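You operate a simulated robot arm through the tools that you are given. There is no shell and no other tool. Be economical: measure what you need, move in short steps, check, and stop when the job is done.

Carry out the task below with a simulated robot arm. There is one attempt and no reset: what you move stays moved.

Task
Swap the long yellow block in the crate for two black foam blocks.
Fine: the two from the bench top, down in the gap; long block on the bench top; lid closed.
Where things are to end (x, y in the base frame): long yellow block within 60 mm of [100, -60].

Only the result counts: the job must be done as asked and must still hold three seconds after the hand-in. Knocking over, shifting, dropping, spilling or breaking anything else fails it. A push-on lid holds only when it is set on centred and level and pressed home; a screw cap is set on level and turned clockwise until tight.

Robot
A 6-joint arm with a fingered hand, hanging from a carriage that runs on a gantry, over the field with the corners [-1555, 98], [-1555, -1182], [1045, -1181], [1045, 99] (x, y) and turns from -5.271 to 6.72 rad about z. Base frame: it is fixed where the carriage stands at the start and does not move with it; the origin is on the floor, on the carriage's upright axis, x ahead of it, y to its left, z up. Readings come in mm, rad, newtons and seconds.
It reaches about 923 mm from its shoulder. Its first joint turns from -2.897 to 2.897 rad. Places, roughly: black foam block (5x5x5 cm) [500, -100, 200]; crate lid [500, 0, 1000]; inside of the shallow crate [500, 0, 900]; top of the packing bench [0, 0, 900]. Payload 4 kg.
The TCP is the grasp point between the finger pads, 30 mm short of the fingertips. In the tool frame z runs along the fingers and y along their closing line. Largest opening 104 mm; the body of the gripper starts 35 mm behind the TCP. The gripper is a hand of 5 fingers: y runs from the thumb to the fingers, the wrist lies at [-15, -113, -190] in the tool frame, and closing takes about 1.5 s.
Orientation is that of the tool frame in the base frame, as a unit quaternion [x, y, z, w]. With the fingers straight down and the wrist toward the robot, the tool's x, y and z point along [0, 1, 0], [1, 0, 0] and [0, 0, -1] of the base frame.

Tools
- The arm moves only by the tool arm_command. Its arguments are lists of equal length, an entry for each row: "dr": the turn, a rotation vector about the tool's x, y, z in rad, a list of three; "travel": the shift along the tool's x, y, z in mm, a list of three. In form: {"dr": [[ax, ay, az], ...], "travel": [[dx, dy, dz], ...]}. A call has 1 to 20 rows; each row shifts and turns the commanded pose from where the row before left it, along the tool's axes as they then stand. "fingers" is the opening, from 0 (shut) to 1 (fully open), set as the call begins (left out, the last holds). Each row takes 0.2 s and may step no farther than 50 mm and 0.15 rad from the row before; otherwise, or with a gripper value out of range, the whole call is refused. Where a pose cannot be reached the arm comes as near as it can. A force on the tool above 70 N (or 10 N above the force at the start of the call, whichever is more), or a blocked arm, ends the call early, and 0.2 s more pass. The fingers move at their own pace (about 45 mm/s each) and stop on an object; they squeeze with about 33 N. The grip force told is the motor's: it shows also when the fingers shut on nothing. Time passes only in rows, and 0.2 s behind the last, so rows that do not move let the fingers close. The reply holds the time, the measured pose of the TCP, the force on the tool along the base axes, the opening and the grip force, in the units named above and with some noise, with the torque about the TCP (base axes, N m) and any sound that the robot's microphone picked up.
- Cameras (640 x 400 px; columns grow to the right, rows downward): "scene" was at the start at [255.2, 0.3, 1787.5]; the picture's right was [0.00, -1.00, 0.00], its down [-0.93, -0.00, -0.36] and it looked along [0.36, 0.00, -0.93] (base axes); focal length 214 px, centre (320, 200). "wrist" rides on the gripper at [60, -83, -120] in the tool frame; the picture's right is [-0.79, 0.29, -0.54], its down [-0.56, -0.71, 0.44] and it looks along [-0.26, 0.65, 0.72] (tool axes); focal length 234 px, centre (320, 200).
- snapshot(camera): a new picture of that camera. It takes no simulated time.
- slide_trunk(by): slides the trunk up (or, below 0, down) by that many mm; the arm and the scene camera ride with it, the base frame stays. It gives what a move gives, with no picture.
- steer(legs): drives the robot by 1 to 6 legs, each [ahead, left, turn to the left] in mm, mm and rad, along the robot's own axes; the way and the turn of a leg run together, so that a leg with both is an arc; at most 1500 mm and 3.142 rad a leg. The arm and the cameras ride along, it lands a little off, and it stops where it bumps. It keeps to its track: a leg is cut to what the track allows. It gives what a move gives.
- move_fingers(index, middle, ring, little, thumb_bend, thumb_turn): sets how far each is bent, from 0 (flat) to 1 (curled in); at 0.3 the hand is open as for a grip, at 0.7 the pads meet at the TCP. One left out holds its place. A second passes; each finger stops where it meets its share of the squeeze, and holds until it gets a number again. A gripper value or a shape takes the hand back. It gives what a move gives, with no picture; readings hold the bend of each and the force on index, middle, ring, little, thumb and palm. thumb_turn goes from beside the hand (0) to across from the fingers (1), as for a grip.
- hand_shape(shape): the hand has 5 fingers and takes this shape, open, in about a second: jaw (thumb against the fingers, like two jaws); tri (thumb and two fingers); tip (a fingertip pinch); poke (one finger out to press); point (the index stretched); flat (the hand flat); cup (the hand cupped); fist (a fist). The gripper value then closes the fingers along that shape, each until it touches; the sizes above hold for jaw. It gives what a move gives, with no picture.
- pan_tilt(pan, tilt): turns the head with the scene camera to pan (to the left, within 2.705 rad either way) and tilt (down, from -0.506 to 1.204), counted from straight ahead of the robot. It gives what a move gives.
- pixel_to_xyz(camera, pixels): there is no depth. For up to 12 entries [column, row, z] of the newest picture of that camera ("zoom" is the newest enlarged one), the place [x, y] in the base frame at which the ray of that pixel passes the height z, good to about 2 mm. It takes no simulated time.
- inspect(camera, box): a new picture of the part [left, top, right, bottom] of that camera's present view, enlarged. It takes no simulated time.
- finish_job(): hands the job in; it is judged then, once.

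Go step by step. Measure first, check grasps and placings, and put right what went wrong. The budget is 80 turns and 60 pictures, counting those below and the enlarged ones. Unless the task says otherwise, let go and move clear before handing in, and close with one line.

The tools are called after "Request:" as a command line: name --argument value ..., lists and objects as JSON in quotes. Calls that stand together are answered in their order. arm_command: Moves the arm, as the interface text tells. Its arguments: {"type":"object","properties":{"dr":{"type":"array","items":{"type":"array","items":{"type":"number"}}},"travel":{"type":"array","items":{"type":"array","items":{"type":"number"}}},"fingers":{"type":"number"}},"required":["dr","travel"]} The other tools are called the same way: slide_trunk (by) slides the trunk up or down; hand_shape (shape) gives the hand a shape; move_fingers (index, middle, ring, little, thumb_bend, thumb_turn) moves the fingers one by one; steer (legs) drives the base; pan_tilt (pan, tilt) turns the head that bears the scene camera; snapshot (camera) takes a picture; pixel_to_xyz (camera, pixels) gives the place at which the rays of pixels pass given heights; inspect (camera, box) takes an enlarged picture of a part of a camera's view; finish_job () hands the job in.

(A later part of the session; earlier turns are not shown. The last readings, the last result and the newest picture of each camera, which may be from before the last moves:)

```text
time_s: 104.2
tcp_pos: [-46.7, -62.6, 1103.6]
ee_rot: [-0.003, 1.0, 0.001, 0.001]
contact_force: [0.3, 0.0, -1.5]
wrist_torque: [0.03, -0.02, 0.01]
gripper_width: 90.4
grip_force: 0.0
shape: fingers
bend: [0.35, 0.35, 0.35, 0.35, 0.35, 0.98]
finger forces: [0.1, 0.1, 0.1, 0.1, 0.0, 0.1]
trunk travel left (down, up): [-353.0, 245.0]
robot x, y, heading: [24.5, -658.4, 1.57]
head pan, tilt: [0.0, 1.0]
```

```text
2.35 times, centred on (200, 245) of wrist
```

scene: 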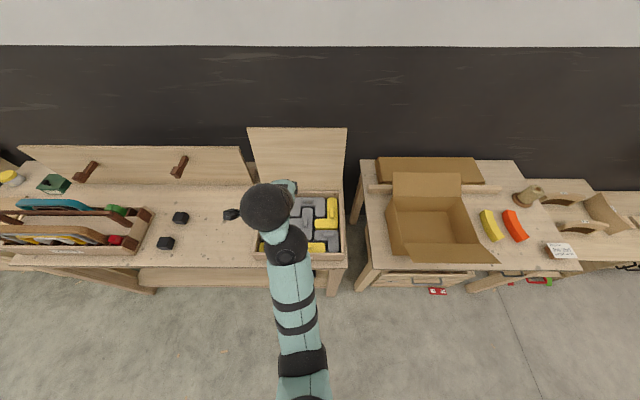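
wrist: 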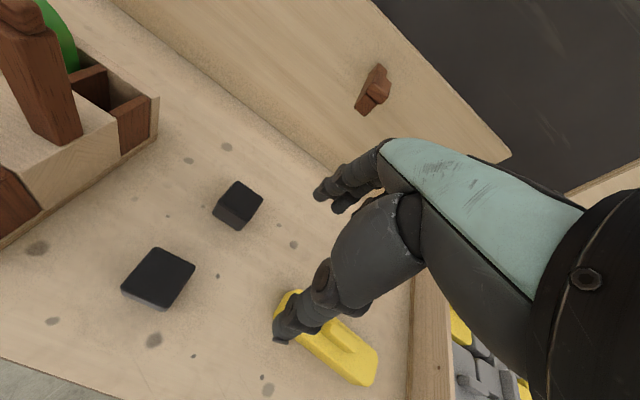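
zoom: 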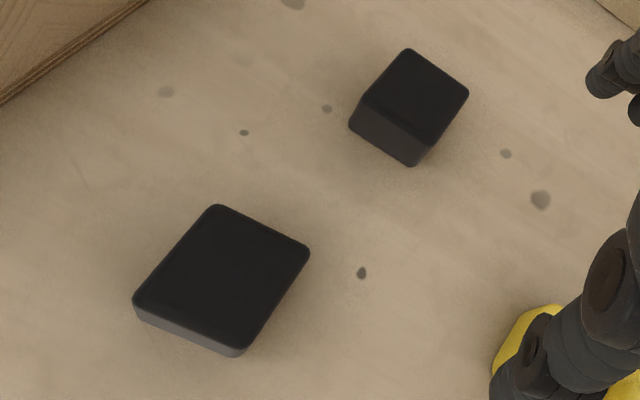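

Blocks: A ≈(-108,21), B ≈(-130,-96), nearly axis-aligned. Drive over A and lower.

Request:
steer --legs '[[84, 62, 0]]'

Request:
slide_trunk --by -100

Request:
snapshot --camera "wrist"

```text
time_s: 105.3
tcp_pos: [-105.9, 18.4, 1103.3]
ee_rot: [-0.003, 1.0, 0.001, 0.002]
contact_force: [-0.3, 0.1, -0.4]
wrist_torque: [0.04, 0.0, 0.02]
gripper_width: 90.7
grip_force: 0.1
shape: fingers
bend: [0.35, 0.35, 0.35, 0.35, 0.35, 0.98]
finger forces: [0.0, 0.1, 0.0, 0.0, 0.0, 0.0]
trunk travel left (down, up): [-353.0, 245.0]
robot x, y, heading: [-42.4, -577.1, 1.571]
head pan, tilt: [0.0, 1.0]
```

```text
time_s: 106.7
tcp_pos: [-106.6, 18.1, 1001.7]
ee_rot: [-0.002, 1.0, 0.001, 0.001]
contact_force: [0.6, -0.7, 0.6]
wrist_torque: [-0.03, 0.01, 0.0]
gripper_width: 90.7
grip_force: 0.0
shape: fingers
bend: [0.35, 0.35, 0.35, 0.35, 0.35, 0.98]
finger forces: [0.0, 0.0, 0.0, 0.0, 0.0, 0.1]
trunk travel left (down, up): [-253.0, 345.0]
robot x, y, heading: [-34.1, -578.2, 1.579]
head pan, tilt: [0.0, 1.0]
```

```text
10 pictures are left
```

wrist: 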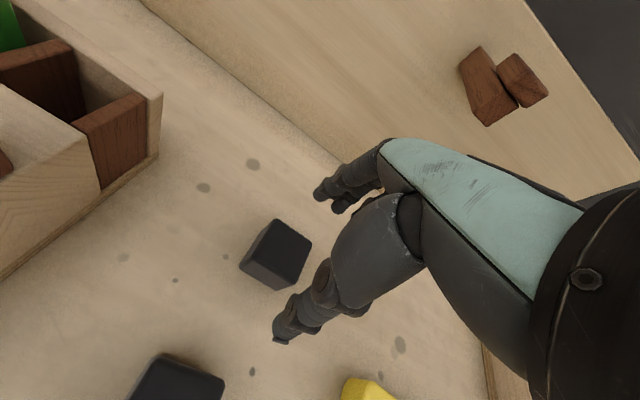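

Request:
pixel_to_xyz --camera "wrist" --pixels '[[275, 220, 950], [311, 248, 950], [299, 287, 950], [257, 258, 950], [275, 220, 935], [311, 248, 935], [240, 266, 900], [279, 291, 900], [343, 380, 950]]'

```text
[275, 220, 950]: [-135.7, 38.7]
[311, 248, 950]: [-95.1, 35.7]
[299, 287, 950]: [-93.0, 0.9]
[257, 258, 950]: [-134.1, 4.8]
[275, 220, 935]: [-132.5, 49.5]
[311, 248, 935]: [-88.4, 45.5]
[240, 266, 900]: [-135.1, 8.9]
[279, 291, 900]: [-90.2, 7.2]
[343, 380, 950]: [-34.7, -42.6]
```

Block A's true centre is ≈(-112,27), top ≈940. Adjust, descend and close.

Request:
arm_command --dr '[[0, 0, -0.03], [0, 0, 0]]' --travel '[[6, 9, 0], [0, 0, 0]]'

Request:
slide_trunk --by -41

Request:
move_fingers --index 0.8 --middle 0.8 --ring 0.8 --little 0.8 --thumb_bend 0.8

Request:
slide_trunk --by 120

Request:
snapshot --camera "wrist"

```text
time_s: 107.2
tcp_pos: [-112.6, 27.5, 1002.6]
ee_rot: [-0.018, 1.0, 0.002, 0.002]
contact_force: [0.5, 0.3, -0.2]
wrist_torque: [0.01, 0.0, 0.0]
gripper_width: 90.3
grip_force: 0.0
shape: fingers
bend: [0.35, 0.35, 0.35, 0.35, 0.35, 0.98]
finger forces: [0.0, 0.1, 0.0, 0.1, 0.1, 0.0]
trunk travel left (down, up): [-253.0, 345.0]
robot x, y, heading: [-37.3, -578.9, 1.576]
head pan, tilt: [0.0, 1.0]
```

```text
time_s: 108.1
tcp_pos: [-111.3, 27.5, 959.5]
ee_rot: [-0.017, 1.0, 0.001, 0.002]
contact_force: [0.3, -0.4, 0.6]
wrist_torque: [0.0, -0.04, -0.02]
gripper_width: 90.5
grip_force: 0.2
shape: fingers
bend: [0.35, 0.35, 0.35, 0.35, 0.35, 0.98]
finger forces: [0.1, 0.0, 0.1, 0.0, 0.0, 0.0]
trunk travel left (down, up): [-212.0, 386.0]
robot x, y, heading: [-43.1, -581.1, 1.57]
head pan, tilt: [0.0, 1.0]
```

```text
time_s: 109.1
tcp_pos: [-111.1, 27.5, 959.6]
ee_rot: [-0.017, 1.0, 0.001, 0.002]
contact_force: [0.7, 0.3, 0.1]
wrist_torque: [-0.03, -0.01, 0.01]
gripper_width: 0.0
grip_force: 0.1
shape: fingers
bend: [0.77, 0.79, 0.8, 0.8, 0.73, 1.0]
finger forces: [0.1, 0.0, 0.1, 0.0, 0.0, 0.0]
trunk travel left (down, up): [-212.0, 386.0]
robot x, y, heading: [-36.5, -579.2, 1.576]
head pan, tilt: [0.0, 1.0]
```

```text
time_s: 110.6
tcp_pos: [-111.6, 26.3, 1080.1]
ee_rot: [-0.017, 1.0, 0.001, 0.002]
contact_force: [-1.8, 0.5, -0.4]
wrist_torque: [-0.03, 0.0, 0.02]
gripper_width: 0.2
grip_force: 0.0
shape: fingers
bend: [0.77, 0.79, 0.8, 0.8, 0.73, 1.0]
finger forces: [0.1, 0.1, 0.0, 0.0, 0.1, 0.1]
trunk travel left (down, up): [-332.0, 266.0]
robot x, y, heading: [-39.5, -572.7, 1.573]
head pan, tilt: [0.0, 1.0]
```

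```text
9 pictures are left
```

wrist: 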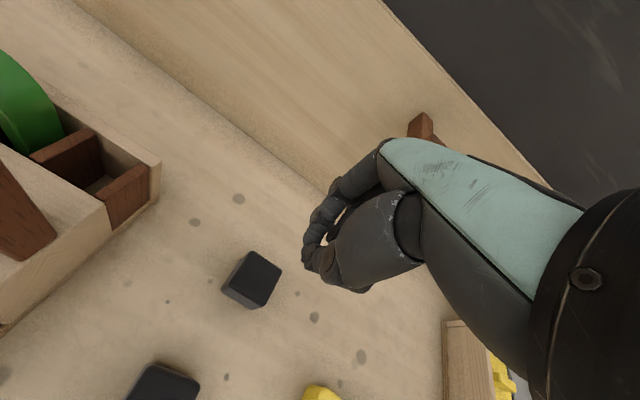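

The fingers closed above the block — it is lower than thought. I triangulate its base and top corners from this height against the previous view.

Request:
pixel_to_xyz --camera "wrist" --pixels '[[223, 292, 900], [223, 292, 870], [263, 308, 900], [263, 308, 870], [251, 252, 950], [251, 252, 920], [281, 266, 950], [281, 266, 920]]'

Request:
inspect --camera "wrist" --box '[190, 220, 350, 340]'

```text
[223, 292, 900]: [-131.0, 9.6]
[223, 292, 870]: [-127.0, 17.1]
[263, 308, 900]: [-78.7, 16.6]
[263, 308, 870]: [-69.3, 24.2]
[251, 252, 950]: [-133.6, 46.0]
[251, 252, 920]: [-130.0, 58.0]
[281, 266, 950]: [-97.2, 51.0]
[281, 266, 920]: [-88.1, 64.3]
```

```text
3.33 times, centred on (270, 280) of wrist
```

zoom: 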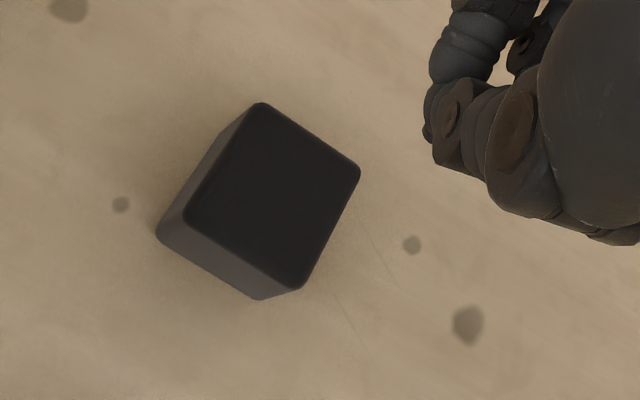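

Request:
pixel_to_xyz --camera "zoom" --pixels '[[260, 103, 940], [260, 103, 920], [360, 170, 940], [360, 170, 920], [297, 290, 940], [297, 290, 920], [183, 215, 940], [183, 215, 920], [156, 232, 890], [156, 232, 870], [257, 299, 890], [257, 299, 870]]'

```text
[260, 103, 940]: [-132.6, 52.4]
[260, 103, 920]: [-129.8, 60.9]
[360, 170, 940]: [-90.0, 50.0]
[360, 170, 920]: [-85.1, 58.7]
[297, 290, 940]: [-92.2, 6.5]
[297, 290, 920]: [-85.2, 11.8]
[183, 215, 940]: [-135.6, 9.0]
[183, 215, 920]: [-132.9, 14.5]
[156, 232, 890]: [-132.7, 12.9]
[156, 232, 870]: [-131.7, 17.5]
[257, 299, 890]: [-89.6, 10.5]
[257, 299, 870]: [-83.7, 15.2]
```

Bench top is really ≈872: block A's top is ≈920, centre ≈(-108,36.5). Since the crate rim stands higher than the blocks, I'll grip along x with middle finger and thumb: yaw the hand 90° and curl the other fingers.

Request:
arm_command --dr '[[0, 0, 0.138], [0, 0, 0.138], [0, 0, 0.138], [0, 0, 0.138], [0, 0, 0.138], [0, 0, 0.138], [0, 0, 0.138], [0, 0, 0.138], [0, 0, 0.138], [0, 0, 0.138], [0, 0, 0.138], [0, 0, 0.138], [0, 0, 0]]' --travel '[[0, 0, 0], [0, 0, 0], [0, 0, 0], [0, 0, 0], [0, 0, 0], [0, 0, 0], [0, 0, 0], [0, 0, 0], [0, 0, 0], [0, 0, 0], [0, 0, 0], [0, 0, 0], [10, 3, 0]]'

Request:
move_fingers --index 1 --middle 0.3 --ring 1 --little 1 --thumb_bend 0.3

```text
time_s: 113.4
tcp_pos: [-29.5, 64.3, 1055.8]
ee_rot: [0.676, 0.73, -0.073, -0.073]
contact_force: [0.3, -0.5, -0.2]
wrist_torque: [-0.03, 0.01, -0.02]
gripper_width: 0.2
grip_force: 0.1
shape: fingers
bend: [0.77, 0.79, 0.8, 0.8, 0.73, 1.0]
finger forces: [0.1, 0.0, 0.1, 0.0, 0.0, 0.0]
out of reach, approached as far as the arm can: row 5, 6, 7, 8, 9, 10, 11, 12, 13
trunk travel left (down, up): [-332.0, 266.0]
robot x, y, heading: [-38.3, -579.2, 1.572]
head pan, tilt: [0.0, 1.0]
```

```text
time_s: 114.4
tcp_pos: [-30.0, 66.3, 1054.7]
ee_rot: [0.676, 0.73, -0.072, -0.073]
contact_force: [0.5, 0.1, -0.6]
wrist_torque: [-0.01, -0.02, 0.03]
gripper_width: 65.4
grip_force: 0.1
shape: fingers
bend: [1.0, 0.3, 1.0, 1.0, 0.3, 0.97]
finger forces: [0.0, 0.0, 0.0, 0.0, 0.0, 0.0]
trunk travel left (down, up): [-332.0, 266.0]
robot x, y, heading: [-39.1, -578.6, 1.579]
head pan, tilt: [0.0, 1.0]
```

Nearly yawed but stretched; I bring the robot nearer (107 ahead, 124 left), level the hand, and look.

Request:
slide_trunk --by 60

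Request:
steer --legs '[[107, 124, 0]]'

Request:
arm_command --dr '[[-0.1, 0, 0.06], [-0.106, 0, 0.069], [0, 0, 0], [0, 0, 0], [0, 0, 0]]' --travel '[[-35, 11, 0], [-35, 12, 0], [-35, 12, 0], [-32, 11, 0], [0, 0, 0]]'

Request:
snapshot --camera "wrist"

```text
time_s: 115.4
tcp_pos: [-28.4, 65.0, 1115.2]
ee_rot: [0.675, 0.73, -0.073, -0.074]
contact_force: [-0.1, 0.4, 0.0]
wrist_torque: [-0.02, -0.03, -0.01]
gripper_width: 65.4
grip_force: 0.1
shape: fingers
bend: [1.0, 0.3, 1.0, 1.0, 0.3, 0.97]
finger forces: [0.0, 0.0, 0.1, 0.0, 0.1, 0.1]
trunk travel left (down, up): [-392.0, 206.0]
robot x, y, heading: [-37.6, -577.9, 1.572]
head pan, tilt: [0.0, 1.0]
```

```text
time_s: 116.5
tcp_pos: [-96.6, 123.1, 1116.5]
ee_rot: [0.678, 0.729, -0.068, -0.068]
contact_force: [-6.3, 0.1, 4.6]
wrist_torque: [0.06, -0.18, 0.06]
gripper_width: 66.3
grip_force: 3.4
shape: fingers
bend: [1.0, 0.3, 1.0, 1.0, 0.3, 0.97]
finger forces: [8.0, 0.0, 0.0, 0.1, 0.0, 0.0]
trunk travel left (down, up): [-392.0, 206.0]
robot x, y, heading: [-106.9, -522.1, 1.574]
head pan, tilt: [0.0, 1.0]
stopped in leg 1: the force on the tool passed its limit at 95 N (the readings are from after the stop); the commanded pose is now the measured one
```

```text
time_s: 117.7
tcp_pos: [-86.1, 104.9, 1103.5]
ee_rot: [0.716, 0.689, -0.093, -0.056]
contact_force: [-0.7, 0.7, 0.4]
wrist_torque: [0.0, 0.0, 0.0]
gripper_width: 65.2
grip_force: 0.1
shape: fingers
bend: [1.0, 0.3, 1.0, 1.0, 0.3, 0.97]
finger forces: [0.0, 0.0, 0.0, 0.1, 0.0, 0.1]
out of reach, approached as far as the arm can: row 1, 2, 3, 4
trunk travel left (down, up): [-392.0, 206.0]
robot x, y, heading: [-107.0, -519.4, 1.575]
head pan, tilt: [0.0, 1.0]
```

```text
7 pictures are left
```

wrist: 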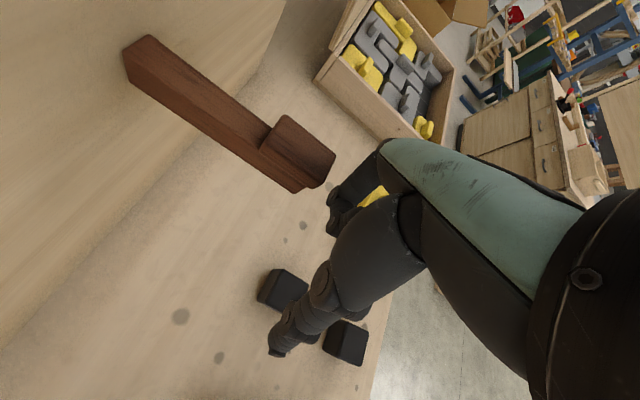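

The sideways hand pose stretches the arm and it brushed the board's peg at (230,110). I give that up: back away and return to the straight orientation (drop-in from the y-grip will do, since only ~30 mm remain when the thumb meets the rim).

Request:
steer --legs '[[-110, 0, 0]]'

Request:
arm_command --dr '[[-0.104, 0.028, 0], [-0.104, 0.028, 0], [0, 0, -0.1463], [0, 0, -0.1463], [0, 0, -0.1463], [0, 0, -0.1463], [0, 0, -0.1463], [0, 0, -0.1463], [0, 0, -0.1463], [0, 0, -0.1463], [0, 0, -0.1463], [0, 0, -0.1463], [0, 0, -0.1463], [0, 0, 0], [0, 0, 0]]' --travel '[[0, 0, 0], [0, 0, 0], [0, 0, 0], [0, 0, 0], [0, 0, 0], [0, 0, 0], [0, 0, 0], [0, 0, 0], [0, 0, 0], [0, 0, 0], [0, 0, 0], [0, 0, 0], [0, 0, 0], [0, 0, 0], [0, 0, 0]]'

Request:
move_fingers --index 0.35 --middle 0.35 --ring 0.35 --little 0.9 --thumb_bend 0.35

Request:
pan_tilt --pan 0.3 --tilt 0.9

Request:
snapshot --camera "scene"

```text
time_s: 118.9
tcp_pos: [-87.0, -4.2, 1103.0]
ee_rot: [0.716, 0.69, -0.093, -0.056]
contact_force: [-0.2, -0.2, -1.1]
wrist_torque: [-0.02, 0.01, -0.01]
gripper_width: 65.7
grip_force: 0.1
shape: fingers
bend: [1.0, 0.3, 1.0, 1.0, 0.3, 0.97]
finger forces: [0.0, 0.1, 0.0, 0.0, 0.0, 0.0]
trunk travel left (down, up): [-392.0, 206.0]
robot x, y, heading: [-103.6, -629.0, 1.573]
head pan, tilt: [0.0, 1.0]
```

```text
time_s: 122.1
tcp_pos: [-148.7, 4.4, 1095.6]
ee_rot: [-0.001, 0.994, -0.023, -0.104]
contact_force: [0.0, 0.3, -0.8]
wrist_torque: [-0.02, 0.0, -0.03]
gripper_width: 65.5
grip_force: 0.0
shape: fingers
bend: [1.0, 0.3, 1.0, 1.0, 0.3, 0.97]
finger forces: [0.1, 0.0, 0.0, 0.1, 0.0, 0.0]
out of reach, approached as far as the arm can: row 1, 2, 3, 4, 10
trunk travel left (down, up): [-392.0, 206.0]
robot x, y, heading: [-105.2, -630.3, 1.573]
head pan, tilt: [0.0, 1.0]
```

```text
time_s: 123.1
tcp_pos: [-148.5, 4.2, 1096.3]
ee_rot: [0.0, 0.994, -0.023, -0.105]
contact_force: [-0.5, 0.3, -0.1]
wrist_torque: [-0.04, -0.02, 0.03]
gripper_width: 91.1
grip_force: 0.0
shape: fingers
bend: [0.35, 0.35, 0.35, 0.9, 0.35, 0.98]
finger forces: [0.0, 0.0, 0.0, 0.0, 0.0, 0.0]
trunk travel left (down, up): [-392.0, 206.0]
robot x, y, heading: [-104.4, -626.0, 1.574]
head pan, tilt: [0.0, 1.0]
```

```text
time_s: 123.9
tcp_pos: [-147.8, 4.6, 1096.5]
ee_rot: [0.0, 0.994, -0.024, -0.106]
contact_force: [-0.1, 0.8, 0.3]
wrist_torque: [0.01, -0.01, 0.01]
gripper_width: 91.1
grip_force: 0.1
shape: fingers
bend: [0.35, 0.35, 0.35, 0.9, 0.35, 0.98]
finger forces: [0.0, 0.0, 0.1, 0.0, 0.0, 0.1]
trunk travel left (down, up): [-392.0, 206.0]
robot x, y, heading: [-108.5, -632.1, 1.569]
head pan, tilt: [0.3, 0.901]
```

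```text
6 pictures are left
```

scene: 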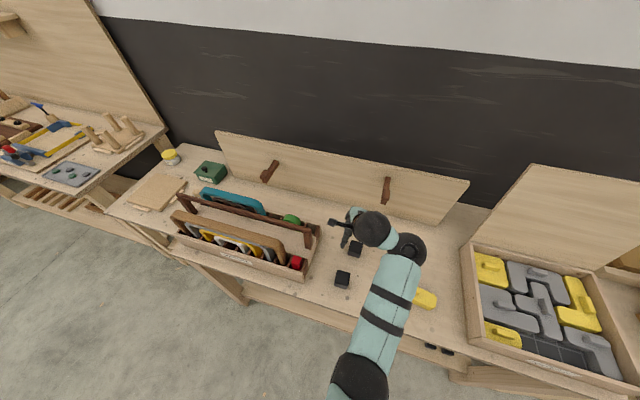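

Board, pegs and toolbox look undisturbed; blocks at (355,250),(343,278). I drive to block A and level the hand closer in.

Request:
steer --legs '[[82, -40, 0]]'

Request:
arm_command --dr '[[0, 0, 0], [0, 0, 0], [-0.024, -0.105, 0], [-0.024, -0.105, 0], [0, 0, 0], [0, 0, 0]]' --travel '[[0, -25, -15], [0, -25, -15], [0, 0, 0], [0, 0, 0], [0, 0, 0], [0, 0, 0]]'

```text
time_s: 125.0
tcp_pos: [-114.4, 85.5, 1095.6]
ee_rot: [-0.002, 0.994, -0.024, -0.107]
contact_force: [-11.9, 1.4, -1.3]
wrist_torque: [-0.09, -0.25, 0.6]
gripper_width: 90.9
grip_force: 5.0
shape: fingers
bend: [0.35, 0.35, 0.36, 0.9, 0.35, 0.98]
finger forces: [0.0, 0.0, 10.9, 0.1, 0.0, 0.0]
trunk travel left (down, up): [-392.0, 206.0]
robot x, y, heading: [-66.5, -546.5, 1.573]
head pan, tilt: [0.3, 0.901]
```

```text
time_s: 126.4
tcp_pos: [-110.9, 80.3, 1098.3]
ee_rot: [-0.002, 1.0, 0.0, -0.013]
contact_force: [-0.2, 0.4, 0.4]
wrist_torque: [0.0, -0.02, -0.04]
gripper_width: 91.1
grip_force: 0.2
shape: fingers
bend: [0.35, 0.35, 0.35, 0.9, 0.35, 0.98]
finger forces: [0.1, 0.0, 0.1, 0.1, 0.0, 0.0]
out of reach, approached as far as the arm can: row 1, 2
trunk travel left (down, up): [-392.0, 206.0]
robot x, y, heading: [-67.3, -548.1, 1.577]
head pan, tilt: [0.3, 0.901]
```

Level now. Back off 44 mm to centre on block A and trim.

Request:
steer --legs '[[-44, -3, 0]]'

Request:
arm_command --dr '[[0, -0.026, 0.02], [0, 0, 0], [0, 0, 0]]' --travel '[[0, 0, -10], [0, 0, 0], [0, 0, 0]]'

Request:
snapshot --camera "wrist"

Request:
pixel_to_xyz --camera "wrist" --pixels '[[320, 200, 900]]'

```text
time_s: 127.3
tcp_pos: [-107.9, 38.3, 1099.8]
ee_rot: [-0.001, 1.0, 0.0, -0.013]
contact_force: [-0.5, 0.6, -0.2]
wrist_torque: [0.02, 0.0, 0.04]
gripper_width: 90.8
grip_force: 0.0
shape: fingers
bend: [0.35, 0.35, 0.35, 0.9, 0.35, 0.98]
finger forces: [0.0, 0.1, 0.1, 0.0, 0.0, 0.1]
trunk travel left (down, up): [-392.0, 206.0]
robot x, y, heading: [-65.5, -589.7, 1.578]
head pan, tilt: [0.3, 0.901]
```

```text
time_s: 128.1
tcp_pos: [-106.1, 37.3, 1108.7]
ee_rot: [0.008, 1.0, 0.0, -0.001]
contact_force: [-0.7, 0.1, 0.5]
wrist_torque: [-0.01, -0.03, -0.01]
gripper_width: 90.9
grip_force: 0.0
shape: fingers
bend: [0.35, 0.35, 0.35, 0.9, 0.35, 0.98]
finger forces: [0.0, 0.1, 0.0, 0.0, 0.0, 0.0]
trunk travel left (down, up): [-392.0, 206.0]
robot x, y, heading: [-61.6, -590.7, 1.569]
head pan, tilt: [0.3, 0.901]
```

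```text
5 pictures are left
```

wrist: 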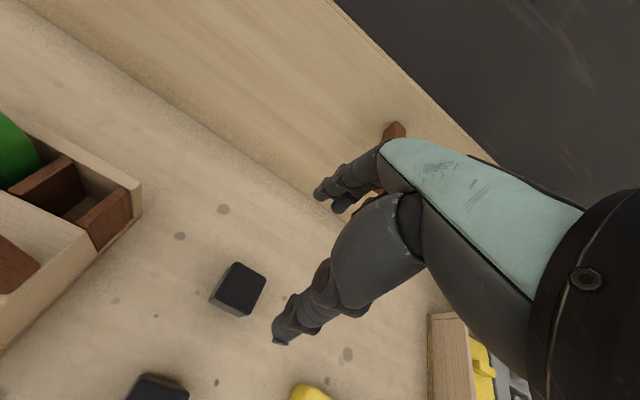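

```text
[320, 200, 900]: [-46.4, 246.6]
```

Over block A. Lower to TCP 949, close, lift.

Request:
slide_trunk --by -160

Request:
move_fingers --index 0.8 --middle 0.8 --ring 0.8 --thumb_bend 0.8

```text
time_s: 129.9
tcp_pos: [-106.7, 36.5, 949.4]
ee_rot: [0.009, 1.0, 0.0, 0.0]
contact_force: [0.7, -0.5, 0.8]
wrist_torque: [-0.01, 0.01, 0.0]
gripper_width: 90.9
grip_force: 0.0
shape: fingers
bend: [0.35, 0.35, 0.35, 0.9, 0.35, 0.98]
finger forces: [0.0, 0.1, 0.0, 0.1, 0.0, 0.0]
trunk travel left (down, up): [-232.0, 366.0]
robot x, y, heading: [-66.6, -592.0, 1.576]
head pan, tilt: [0.3, 0.901]
```

```text
time_s: 130.9
tcp_pos: [-107.5, 39.4, 951.7]
ee_rot: [0.009, 1.0, 0.002, -0.001]
contact_force: [-1.3, -5.4, 23.4]
wrist_torque: [-1.14, 0.04, -0.17]
gripper_width: 31.0
grip_force: 19.3
shape: fingers
bend: [0.79, 0.8, 0.8, 0.9, 0.46, 1.0]
finger forces: [8.8, 5.0, 0.1, 0.1, 24.8, 0.0]
trunk travel left (down, up): [-232.0, 366.0]
robot x, y, heading: [-61.9, -590.3, 1.573]
head pan, tilt: [0.3, 0.901]
```

Thumb touched but the fingers curled over the top: go deeper. Lift 15, open, lower to ~940, close.

Request:
slide_trunk --by 20

Request:
move_fingers --index 0.35 --middle 0.35 --ring 0.35 --thumb_bend 0.35

Request:
slide_trunk --by -31

Request:
move_fingers --index 0.8 --middle 0.8 --ring 0.8 --thumb_bend 0.8

Request:
slide_trunk --by 150

```text
time_s: 131.6
tcp_pos: [-105.7, 36.5, 967.9]
ee_rot: [0.008, 1.0, -0.001, 0.0]
contact_force: [-0.2, -0.7, 0.9]
wrist_torque: [0.04, 0.0, 0.01]
gripper_width: 6.0
grip_force: 0.1
shape: fingers
bend: [0.8, 0.8, 0.8, 0.9, 0.62, 1.0]
finger forces: [0.0, 0.1, 0.1, 0.0, 0.1, 0.1]
trunk travel left (down, up): [-252.0, 346.0]
robot x, y, heading: [-67.2, -587.7, 1.573]
head pan, tilt: [0.3, 0.901]
```

```text
time_s: 132.6
tcp_pos: [-107.4, 37.3, 969.6]
ee_rot: [0.009, 1.0, 0.0, -0.001]
contact_force: [-1.0, 0.1, 0.1]
wrist_torque: [-0.02, 0.0, 0.01]
gripper_width: 90.3
grip_force: 0.0
shape: fingers
bend: [0.35, 0.35, 0.35, 0.9, 0.35, 0.98]
finger forces: [0.0, 0.0, 0.0, 0.0, 0.0, 0.0]
trunk travel left (down, up): [-252.0, 346.0]
robot x, y, heading: [-62.5, -592.4, 1.573]
head pan, tilt: [0.3, 0.901]
```

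```text
time_s: 133.4
tcp_pos: [-107.5, 39.1, 937.4]
ee_rot: [0.008, 1.0, -0.001, -0.001]
contact_force: [0.5, 0.9, 0.8]
wrist_torque: [-0.02, -0.04, 0.02]
gripper_width: 90.7
grip_force: 0.0
shape: fingers
bend: [0.35, 0.35, 0.35, 0.9, 0.35, 0.98]
finger forces: [0.1, 0.0, 0.0, 0.1, 0.0, 0.0]
trunk travel left (down, up): [-221.0, 377.0]
robot x, y, heading: [-64.9, -588.6, 1.578]
head pan, tilt: [0.3, 0.901]
```

```text
time_s: 134.4
tcp_pos: [-107.2, 37.3, 938.7]
ee_rot: [0.009, 1.0, 0.001, -0.001]
contact_force: [-0.1, -0.2, 0.4]
wrist_torque: [-0.02, 0.03, -0.01]
gripper_width: 45.8
grip_force: 19.3
shape: fingers
bend: [0.57, 0.63, 0.8, 0.9, 0.52, 1.0]
finger forces: [11.5, 9.4, 0.0, 0.0, 18.2, 0.1]
trunk travel left (down, up): [-221.0, 377.0]
robot x, y, heading: [-61.1, -587.3, 1.572]
head pan, tilt: [0.3, 0.901]
```

```text
time_s: 136.1
tcp_pos: [-107.3, 36.7, 1088.3]
ee_rot: [0.008, 1.0, 0.0, -0.002]
contact_force: [0.5, -0.6, 0.6]
wrist_torque: [0.03, 0.03, 0.0]
gripper_width: 46.0
grip_force: 19.2
shape: fingers
bend: [0.57, 0.63, 0.8, 0.9, 0.52, 1.0]
finger forces: [11.4, 9.4, 0.0, 0.0, 18.1, 0.1]
trunk travel left (down, up): [-371.0, 227.0]
robot x, y, heading: [-63.9, -589.6, 1.574]
head pan, tilt: [0.3, 0.901]
```

Block A is gripped by index, middle and thumb (46 mm). Drive over the right end of the gap and look.

Request:
steer --legs '[[-155, -663, 0]]'

Request:
slide_trunk --by -55

Request:
snapshot --camera "wrist"

```text
time_s: 139.9
tcp_pos: [560.4, -114.6, 1088.8]
ee_rot: [0.008, 1.0, -0.001, -0.001]
contact_force: [0.1, 0.0, 0.1]
wrist_torque: [0.01, -0.03, 0.0]
gripper_width: 46.2
grip_force: 19.9
shape: fingers
bend: [0.57, 0.63, 0.8, 0.9, 0.52, 1.0]
finger forces: [11.5, 9.3, 0.0, 0.0, 18.2, 0.0]
trunk travel left (down, up): [-371.0, 227.0]
robot x, y, heading: [604.6, -741.2, 1.575]
head pan, tilt: [0.3, 0.901]
```

```text
time_s: 140.9
tcp_pos: [559.8, -115.0, 1033.5]
ee_rot: [0.007, 1.0, -0.001, -0.001]
contact_force: [0.0, -0.4, 0.0]
wrist_torque: [0.01, 0.01, 0.01]
gripper_width: 46.1
grip_force: 19.7
shape: fingers
bend: [0.57, 0.63, 0.8, 0.9, 0.52, 1.0]
finger forces: [11.4, 9.4, 0.0, 0.0, 18.1, 0.0]
trunk travel left (down, up): [-316.0, 282.0]
robot x, y, heading: [606.0, -740.3, 1.581]
head pan, tilt: [0.3, 0.901]
```

```text
4 pictures are left
```

wrist: 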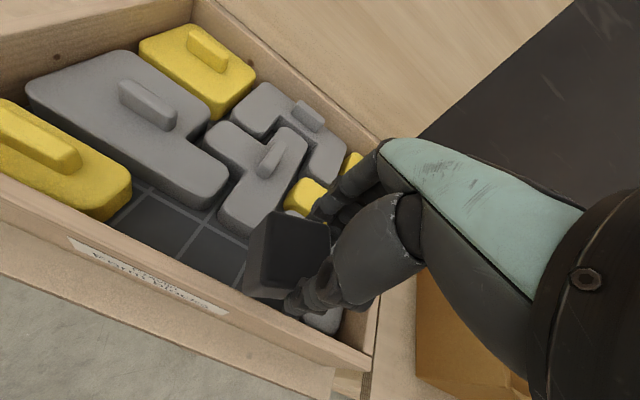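

Request:
pixel_to_xyz --camera "wrist" --pixels '[[213, 216, 885], [180, 258, 885], [144, 190, 885], [113, 224, 885], [244, 262, 885], [243, 291, 967], [248, 240, 967], [264, 214, 1015], [330, 224, 1015], [283, 296, 967], [198, 218, 930], [130, 205, 930]]'

Request:
inspect --camera "wrist" --box '[100, 160, 380, 360]'

```text
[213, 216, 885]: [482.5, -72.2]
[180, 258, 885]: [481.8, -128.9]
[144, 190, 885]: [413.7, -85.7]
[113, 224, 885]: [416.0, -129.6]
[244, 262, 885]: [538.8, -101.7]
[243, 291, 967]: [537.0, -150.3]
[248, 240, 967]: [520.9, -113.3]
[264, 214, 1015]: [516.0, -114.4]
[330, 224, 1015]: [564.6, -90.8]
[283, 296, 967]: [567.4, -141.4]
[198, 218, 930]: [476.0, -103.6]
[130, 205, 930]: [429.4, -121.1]
```

```text
2.00 times, centred on (240, 260) of wrist
```

zoom: 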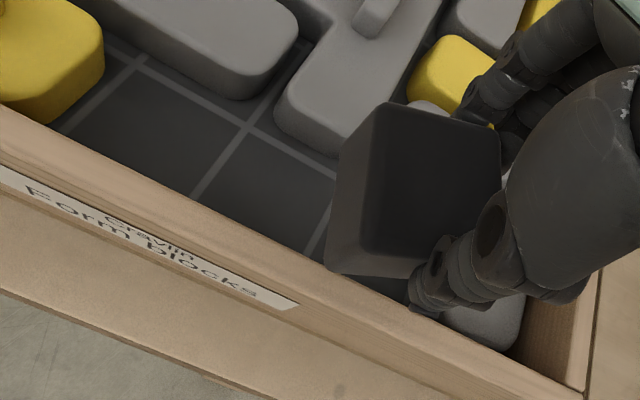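

The held block is yawed ≈23° (left edge (248,240)→(243,291)) and centred ≈(550,-122). I yaw the hand back by 0.4 rad, shift, and lower until contact.

Request:
arm_command --dr '[[0, 0, 0], [0, 0, 0.134], [0, 0, 0.133], [0, 0, 0.133], [0, 0, 0], [0, 0, 0]]' --travel '[[-8, 0, 0], [0, 0, 0], [0, 0, 0], [0, 0, 0], [0, 0, 0], [0, 0, 0]]'

Request:
slide_trunk --by -38

Request:
snapshot --camera "wrist"

```text
time_s: 142.3
tcp_pos: [569.4, -123.4, 1038.0]
ee_rot: [0.176, 0.984, -0.006, -0.003]
contact_force: [0.1, 0.1, 0.0]
wrist_torque: [0.03, 0.01, 0.01]
gripper_width: 46.0
grip_force: 19.5
shape: fingers
bend: [0.57, 0.63, 0.8, 0.9, 0.52, 1.0]
finger forces: [11.5, 9.5, 0.0, 0.0, 17.8, 0.1]
out of reach, approached as far as the arm can: row 2, 3
trunk travel left (down, up): [-316.0, 282.0]
robot x, y, heading: [605.9, -740.9, 1.578]
head pan, tilt: [0.3, 0.901]
```

```text
time_s: 143.1
tcp_pos: [571.0, -119.3, 1006.3]
ee_rot: [0.175, 0.985, -0.002, -0.004]
contact_force: [4.2, 10.6, 25.2]
wrist_torque: [-0.33, 0.04, 0.04]
gripper_width: 45.8
grip_force: 21.6
shape: fingers
bend: [0.58, 0.64, 0.8, 0.9, 0.52, 1.0]
finger forces: [14.1, 12.2, 0.2, 0.1, 17.2, 0.0]
trunk travel left (down, up): [-278.0, 320.0]
robot x, y, heading: [604.3, -742.8, 1.577]
head pan, tilt: [0.3, 0.901]
```

```text
2 pictures are left
```

wrist: 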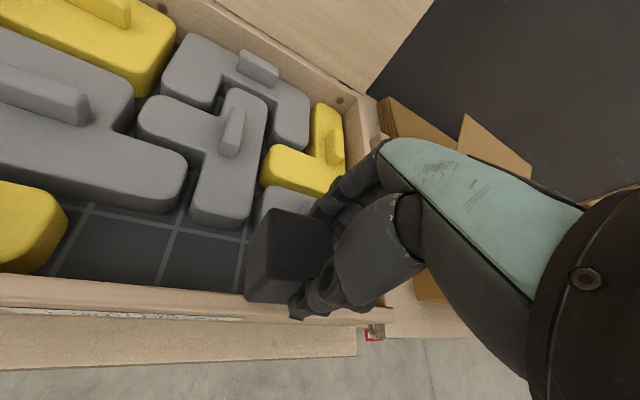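

The block's front edge caught on the rim (25 N, +y reaction). Raise, shift 9 mm inward, lower again and release.

Request:
slide_trunk --by 10

Request:
steer --legs '[[10, 2, 0]]'

Request:
slide_trunk --by -18

Request:
slide_trunk --by -8

```text
time_s: 143.7
tcp_pos: [569.0, -124.1, 1008.8]
ee_rot: [0.173, 0.985, -0.008, -0.002]
contact_force: [-0.2, 0.5, 0.9]
wrist_torque: [0.03, -0.05, 0.01]
gripper_width: 45.5
grip_force: 18.7
shape: fingers
bend: [0.58, 0.65, 0.8, 0.9, 0.51, 1.0]
finger forces: [11.4, 8.5, 0.0, 0.0, 17.6, 0.1]
trunk travel left (down, up): [-288.0, 310.0]
robot x, y, heading: [600.9, -744.5, 1.578]
head pan, tilt: [0.3, 0.901]
```

```text
time_s: 144.4
tcp_pos: [565.9, -113.5, 1011.0]
ee_rot: [0.175, 0.985, -0.006, -0.002]
contact_force: [-0.1, 0.7, -0.3]
wrist_torque: [0.02, 0.02, 0.03]
gripper_width: 45.4
grip_force: 19.1
shape: fingers
bend: [0.58, 0.65, 0.8, 0.9, 0.51, 1.0]
finger forces: [11.2, 8.3, 0.0, 0.1, 17.6, 0.0]
trunk travel left (down, up): [-288.0, 310.0]
robot x, y, heading: [601.9, -725.0, 1.578]
head pan, tilt: [0.3, 0.901]
```

```text
time_s: 145.1
tcp_pos: [567.9, -112.1, 992.3]
ee_rot: [0.175, 0.985, -0.005, -0.004]
contact_force: [-0.1, 5.2, 1.2]
wrist_torque: [0.23, -0.03, 0.06]
gripper_width: 45.4
grip_force: 17.3
shape: fingers
bend: [0.58, 0.65, 0.8, 0.9, 0.52, 1.0]
finger forces: [13.3, 7.6, 0.0, 0.0, 15.0, 0.1]
trunk travel left (down, up): [-270.0, 328.0]
robot x, y, heading: [601.7, -731.4, 1.574]
head pan, tilt: [0.3, 0.901]
```

```text
time_s: 145.6
tcp_pos: [565.5, -108.8, 990.6]
ee_rot: [0.175, 0.984, 0.0, -0.003]
contact_force: [-0.9, 1.4, 41.0]
wrist_torque: [-1.89, 0.65, -0.04]
gripper_width: 46.7
grip_force: 36.6
shape: fingers
bend: [0.6, 0.67, 0.8, 0.9, 0.51, 1.0]
finger forces: [9.9, 9.2, 0.0, 0.0, 55.1, 0.1]
trunk travel left (down, up): [-262.0, 336.0]
robot x, y, heading: [602.2, -733.3, 1.578]
head pan, tilt: [0.3, 0.901]
```

The thumb is on the rim, block end ≈28 mm into the crate. Release, rise, unyaw, and drive toward block B.

Request:
slide_trunk --by 5

Request:
move_fingers --index 0.35 --middle 0.35 --ring 0.5 --thumb_bend 0.35

Request:
slide_trunk --by 110

Request:
arm_command --dr '[[0, 0, -0.112], [0, 0, -0.112], [0, 0, -0.112], [0, 0, 0], [0, 0, 0]]' --travel '[[0, 0, 0], [0, 0, 0], [0, 0, 0], [0, 0, -8], [0, 0, 0]]'

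Request:
snapshot --camera "wrist"

Request:
steer --legs '[[25, 697, 0]]'

```text
time_s: 146.2
tcp_pos: [566.5, -111.3, 991.9]
ee_rot: [0.174, 0.985, -0.004, -0.003]
contact_force: [-0.2, 5.1, 24.4]
wrist_torque: [-0.96, 0.4, -0.04]
gripper_width: 45.6
grip_force: 30.9
shape: fingers
bend: [0.59, 0.67, 0.8, 0.9, 0.52, 1.0]
finger forces: [11.6, 8.1, 0.1, 0.0, 42.1, 0.0]
trunk travel left (down, up): [-267.0, 331.0]
robot x, y, heading: [604.2, -732.8, 1.577]
head pan, tilt: [0.3, 0.901]
```

```text
time_s: 147.2
tcp_pos: [566.4, -113.0, 989.6]
ee_rot: [0.175, 0.984, -0.006, -0.001]
contact_force: [3.4, 3.1, 4.8]
wrist_torque: [-0.13, -0.01, 0.05]
gripper_width: 85.7
grip_force: 2.9
shape: fingers
bend: [0.35, 0.35, 0.5, 0.9, 0.38, 0.99]
finger forces: [0.0, 0.1, 0.1, 0.0, 5.1, 0.0]
trunk travel left (down, up): [-267.0, 331.0]
robot x, y, heading: [603.8, -731.1, 1.582]
head pan, tilt: [0.3, 0.901]
```

```text
time_s: 148.6
tcp_pos: [567.8, -112.3, 1100.1]
ee_rot: [0.174, 0.985, -0.006, -0.003]
contact_force: [-0.1, -0.5, -0.4]
wrist_torque: [0.01, 0.02, -0.04]
gripper_width: 90.3
grip_force: 0.0
shape: fingers
bend: [0.35, 0.35, 0.5, 0.9, 0.35, 0.98]
finger forces: [0.0, 0.0, 0.0, 0.0, 0.0, 0.0]
trunk travel left (down, up): [-377.0, 221.0]
robot x, y, heading: [603.9, -734.5, 1.575]
head pan, tilt: [0.3, 0.901]
```

```text
time_s: 149.8
tcp_pos: [568.2, -112.3, 1107.5]
ee_rot: [0.008, 1.0, -0.005, -0.004]
contact_force: [-0.4, -1.3, -0.1]
wrist_torque: [-0.01, 0.0, 0.02]
gripper_width: 90.5
grip_force: 0.0
shape: fingers
bend: [0.35, 0.35, 0.5, 0.9, 0.35, 0.98]
finger forces: [0.1, 0.0, 0.0, 0.0, 0.1, 0.1]
trunk travel left (down, up): [-377.0, 221.0]
robot x, y, heading: [601.6, -729.4, 1.578]
head pan, tilt: [0.3, 0.901]
```

```text
1 pictures are left
```

wrist: 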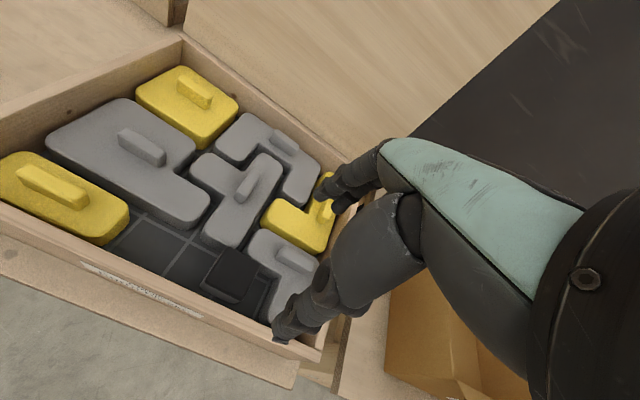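

```text
time_s: 153.7
tcp_pos: [-151.4, -98.8, 1107.9]
ee_rot: [0.003, 1.0, -0.005, -0.003]
contact_force: [0.1, 0.1, -0.6]
wrist_torque: [-0.01, 0.0, 0.01]
gripper_width: 90.6
grip_force: 0.0
shape: fingers
bend: [0.35, 0.35, 0.5, 0.9, 0.35, 0.98]
finger forces: [0.1, 0.0, 0.0, 0.0, 0.0, 0.0]
trunk travel left (down, up): [-377.0, 221.0]
robot x, y, heading: [-111.4, -713.0, 1.59]
head pan, tilt: [0.3, 0.901]
```

Block A sits flat in the gap at (232,275). I measure it and the free part of the gap, and move onto block B.

Request:
pixel_to_xyz --camera "wrist" --pixels '[[222, 247, 945], [262, 263, 945], [240, 300, 945], [201, 283, 945], [129, 212, 930], [108, 243, 930], [268, 315, 930], [250, 248, 930], [200, 283, 910]]'

Request:
steer --legs '[[8, -20, -0.015]]'

```text
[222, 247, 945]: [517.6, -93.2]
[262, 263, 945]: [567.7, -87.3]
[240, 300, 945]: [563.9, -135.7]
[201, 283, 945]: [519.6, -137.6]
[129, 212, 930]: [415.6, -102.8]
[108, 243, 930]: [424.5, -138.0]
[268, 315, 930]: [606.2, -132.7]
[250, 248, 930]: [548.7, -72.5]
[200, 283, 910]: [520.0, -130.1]
```

```text
time_s: 154.5
tcp_pos: [-122.1, -89.3, 1109.4]
ee_rot: [0.01, 1.0, -0.006, -0.003]
contact_force: [-0.2, 0.3, 0.6]
wrist_torque: [0.01, 0.01, 0.0]
gripper_width: 90.3
grip_force: 0.1
shape: fingers
bend: [0.35, 0.35, 0.5, 0.9, 0.35, 0.98]
finger forces: [0.0, 0.0, 0.0, 0.0, 0.0, 0.2]
trunk travel left (down, up): [-377.0, 221.0]
robot x, y, heading: [-89.7, -708.2, 1.574]
head pan, tilt: [0.3, 0.901]
```

A occupies x≈519–566; free 422–519 for B (TCP target ≈(481,-112) with the same grip). Now grasp B exactly as A, and carry it.

Request:
move_fingers --ring 0.35

Request:
arm_command --dr '[[0, 0, 0], [0, 0, 0]]' --travel '[[9, -1.5, 0], [0, 0, 0]]'

Request:
slide_trunk --by -171

Request:
move_fingers --index 0.8 --middle 0.8 --ring 0.8 --thumb_bend 0.8

Request:
slide_trunk --by 150

```text
time_s: 155.5
tcp_pos: [-121.7, -89.4, 1109.0]
ee_rot: [0.011, 1.0, -0.005, -0.003]
contact_force: [0.3, 0.3, -0.6]
wrist_torque: [0.0, 0.02, 0.03]
gripper_width: 90.6
grip_force: 0.0
shape: fingers
bend: [0.35, 0.35, 0.35, 0.9, 0.35, 0.98]
finger forces: [0.1, 0.1, 0.1, 0.0, 0.0, 0.0]
trunk travel left (down, up): [-377.0, 221.0]
robot x, y, heading: [-89.3, -706.5, 1.573]
head pan, tilt: [0.3, 0.901]
```

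```text
time_s: 156.1
tcp_pos: [-132.8, -90.3, 1108.2]
ee_rot: [0.01, 1.0, -0.005, -0.003]
contact_force: [0.9, 0.7, -0.3]
wrist_torque: [0.02, 0.0, 0.02]
gripper_width: 90.4
grip_force: 0.1
shape: fingers
bend: [0.35, 0.35, 0.35, 0.9, 0.35, 0.98]
finger forces: [0.0, 0.0, 0.0, 0.0, 0.0, 0.0]
trunk travel left (down, up): [-377.0, 221.0]
robot x, y, heading: [-87.9, -708.0, 1.573]
head pan, tilt: [0.3, 0.901]
```

```text
time_s: 158.0
tcp_pos: [-131.4, -90.0, 936.7]
ee_rot: [0.011, 1.0, -0.004, -0.004]
contact_force: [-0.2, -0.1, -0.3]
wrist_torque: [-0.03, 0.0, -0.02]
gripper_width: 90.5
grip_force: 0.0
shape: fingers
bend: [0.35, 0.35, 0.35, 0.9, 0.35, 0.98]
finger forces: [0.1, 0.0, 0.1, 0.1, 0.0, 0.0]
trunk travel left (down, up): [-206.0, 392.0]
robot x, y, heading: [-88.0, -706.6, 1.57]
head pan, tilt: [0.3, 0.901]
```

```text
time_s: 159.0
tcp_pos: [-132.6, -90.1, 936.9]
ee_rot: [0.01, 1.0, -0.005, -0.003]
contact_force: [-0.3, 0.9, 0.7]
wrist_torque: [0.0, 0.04, 0.03]
gripper_width: 49.4
grip_force: 33.9
shape: fingers
bend: [0.75, 0.75, 0.75, 0.9, 0.41, 0.97]
finger forces: [11.5, 9.8, 12.0, 0.0, 35.1, 0.1]
trunk travel left (down, up): [-206.0, 392.0]
robot x, y, heading: [-93.5, -709.7, 1.574]
head pan, tilt: [0.3, 0.901]
```

```text
time_s: 160.8
tcp_pos: [-132.2, -89.9, 1087.9]
ee_rot: [0.01, 1.0, -0.005, -0.003]
contact_force: [0.9, -0.2, -0.1]
wrist_torque: [-0.01, -0.01, -0.01]
gripper_width: 49.3
grip_force: 34.4
shape: fingers
bend: [0.75, 0.75, 0.75, 0.9, 0.41, 0.97]
finger forces: [11.5, 9.9, 11.8, 0.1, 35.3, 0.0]
trunk travel left (down, up): [-356.0, 242.0]
robot x, y, heading: [-88.2, -709.1, 1.574]
head pan, tilt: [0.3, 0.901]
```

B is gripped squarely by three fingers (49 mm), but sits off-centre toward the thumb. Drive over the gap and use the last picture to measure it.

Request:
steer --legs '[[-9, -600, 0]]'

Request:
slide_trunk --by -58

Request:
snapshot --camera "wrist"

```text
time_s: 164.2
tcp_pos: [467.2, -96.3, 1087.7]
ee_rot: [0.008, 1.0, -0.006, -0.005]
contact_force: [0.7, -0.2, 0.1]
wrist_torque: [-0.01, -0.01, 0.02]
gripper_width: 49.3
grip_force: 35.0
shape: fingers
bend: [0.75, 0.75, 0.75, 0.9, 0.41, 0.97]
finger forces: [11.6, 9.9, 11.9, 0.0, 35.3, 0.1]
trunk travel left (down, up): [-356.0, 242.0]
robot x, y, heading: [512.7, -714.1, 1.578]
head pan, tilt: [0.3, 0.901]
```

```text
time_s: 165.2
tcp_pos: [467.1, -97.1, 1029.3]
ee_rot: [0.008, 1.0, -0.005, -0.004]
contact_force: [-0.8, 0.9, -0.2]
wrist_torque: [0.0, 0.01, -0.02]
gripper_width: 49.6
grip_force: 33.8
shape: fingers
bend: [0.75, 0.75, 0.75, 0.9, 0.41, 0.97]
finger forces: [11.6, 9.9, 11.8, 0.0, 35.4, 0.0]
trunk travel left (down, up): [-298.0, 300.0]
robot x, y, heading: [510.9, -710.8, 1.582]
head pan, tilt: [0.3, 0.901]
```

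```text
0 pictures are left
```

wrist: 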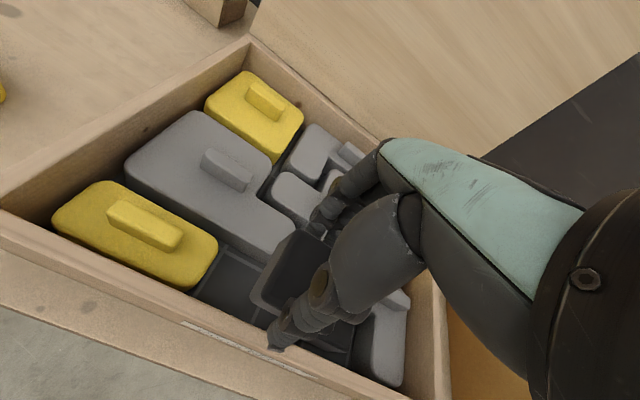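

From (297,232),(265,302) I compute B centred ≈(474,-120), square to the gap. Shift 5 mm inward, lower until the thumb meets the rim, release and rise.

Request:
steer --legs '[[5, 3, 0]]'

Request:
slide_trunk --by -26

Request:
slide_trunk --by -8

Request:
slide_trunk --by -5

```text
time_s: 165.9
tcp_pos: [464.0, -92.3, 1029.2]
ee_rot: [0.008, 1.0, -0.005, -0.004]
contact_force: [0.7, -0.2, 0.9]
wrist_torque: [-0.02, -0.02, 0.0]
gripper_width: 49.3
grip_force: 33.8
shape: fingers
bend: [0.75, 0.75, 0.75, 0.9, 0.41, 0.97]
finger forces: [11.5, 10.0, 11.8, 0.1, 35.3, 0.1]
trunk travel left (down, up): [-298.0, 300.0]
robot x, y, heading: [509.1, -709.0, 1.58]
head pan, tilt: [0.3, 0.901]
```

```text
time_s: 166.6
tcp_pos: [464.3, -92.1, 1002.9]
ee_rot: [0.008, 1.0, -0.005, -0.002]
contact_force: [0.8, -0.2, -0.2]
wrist_torque: [-0.01, 0.05, 0.0]
gripper_width: 49.0
grip_force: 34.4
shape: fingers
bend: [0.75, 0.75, 0.75, 0.9, 0.41, 0.97]
finger forces: [11.6, 9.9, 11.9, 0.0, 35.4, 0.0]
trunk travel left (down, up): [-272.0, 326.0]
robot x, y, heading: [512.9, -711.1, 1.576]
head pan, tilt: [0.3, 0.901]
```

```text
time_s: 167.2
tcp_pos: [464.3, -91.0, 994.9]
ee_rot: [0.008, 1.0, -0.005, -0.003]
contact_force: [0.7, 0.6, -0.4]
wrist_torque: [-0.01, 0.01, 0.01]
gripper_width: 49.6
grip_force: 34.5
shape: fingers
bend: [0.75, 0.75, 0.75, 0.9, 0.41, 0.97]
finger forces: [11.6, 9.9, 11.8, 0.1, 35.3, 0.0]
trunk travel left (down, up): [-264.0, 334.0]
robot x, y, heading: [508.6, -705.3, 1.577]
head pan, tilt: [0.3, 0.901]
```

```text
time_s: 167.7
tcp_pos: [464.4, -90.3, 989.7]
ee_rot: [0.007, 1.0, -0.005, -0.003]
contact_force: [0.1, -0.1, 0.0]
wrist_torque: [-0.01, 0.02, 0.04]
gripper_width: 49.2
grip_force: 33.8
shape: fingers
bend: [0.75, 0.75, 0.75, 0.9, 0.41, 0.97]
finger forces: [11.6, 9.9, 11.8, 0.1, 35.3, 0.1]
trunk travel left (down, up): [-259.0, 339.0]
robot x, y, heading: [512.2, -710.6, 1.575]
head pan, tilt: [0.3, 0.901]
```

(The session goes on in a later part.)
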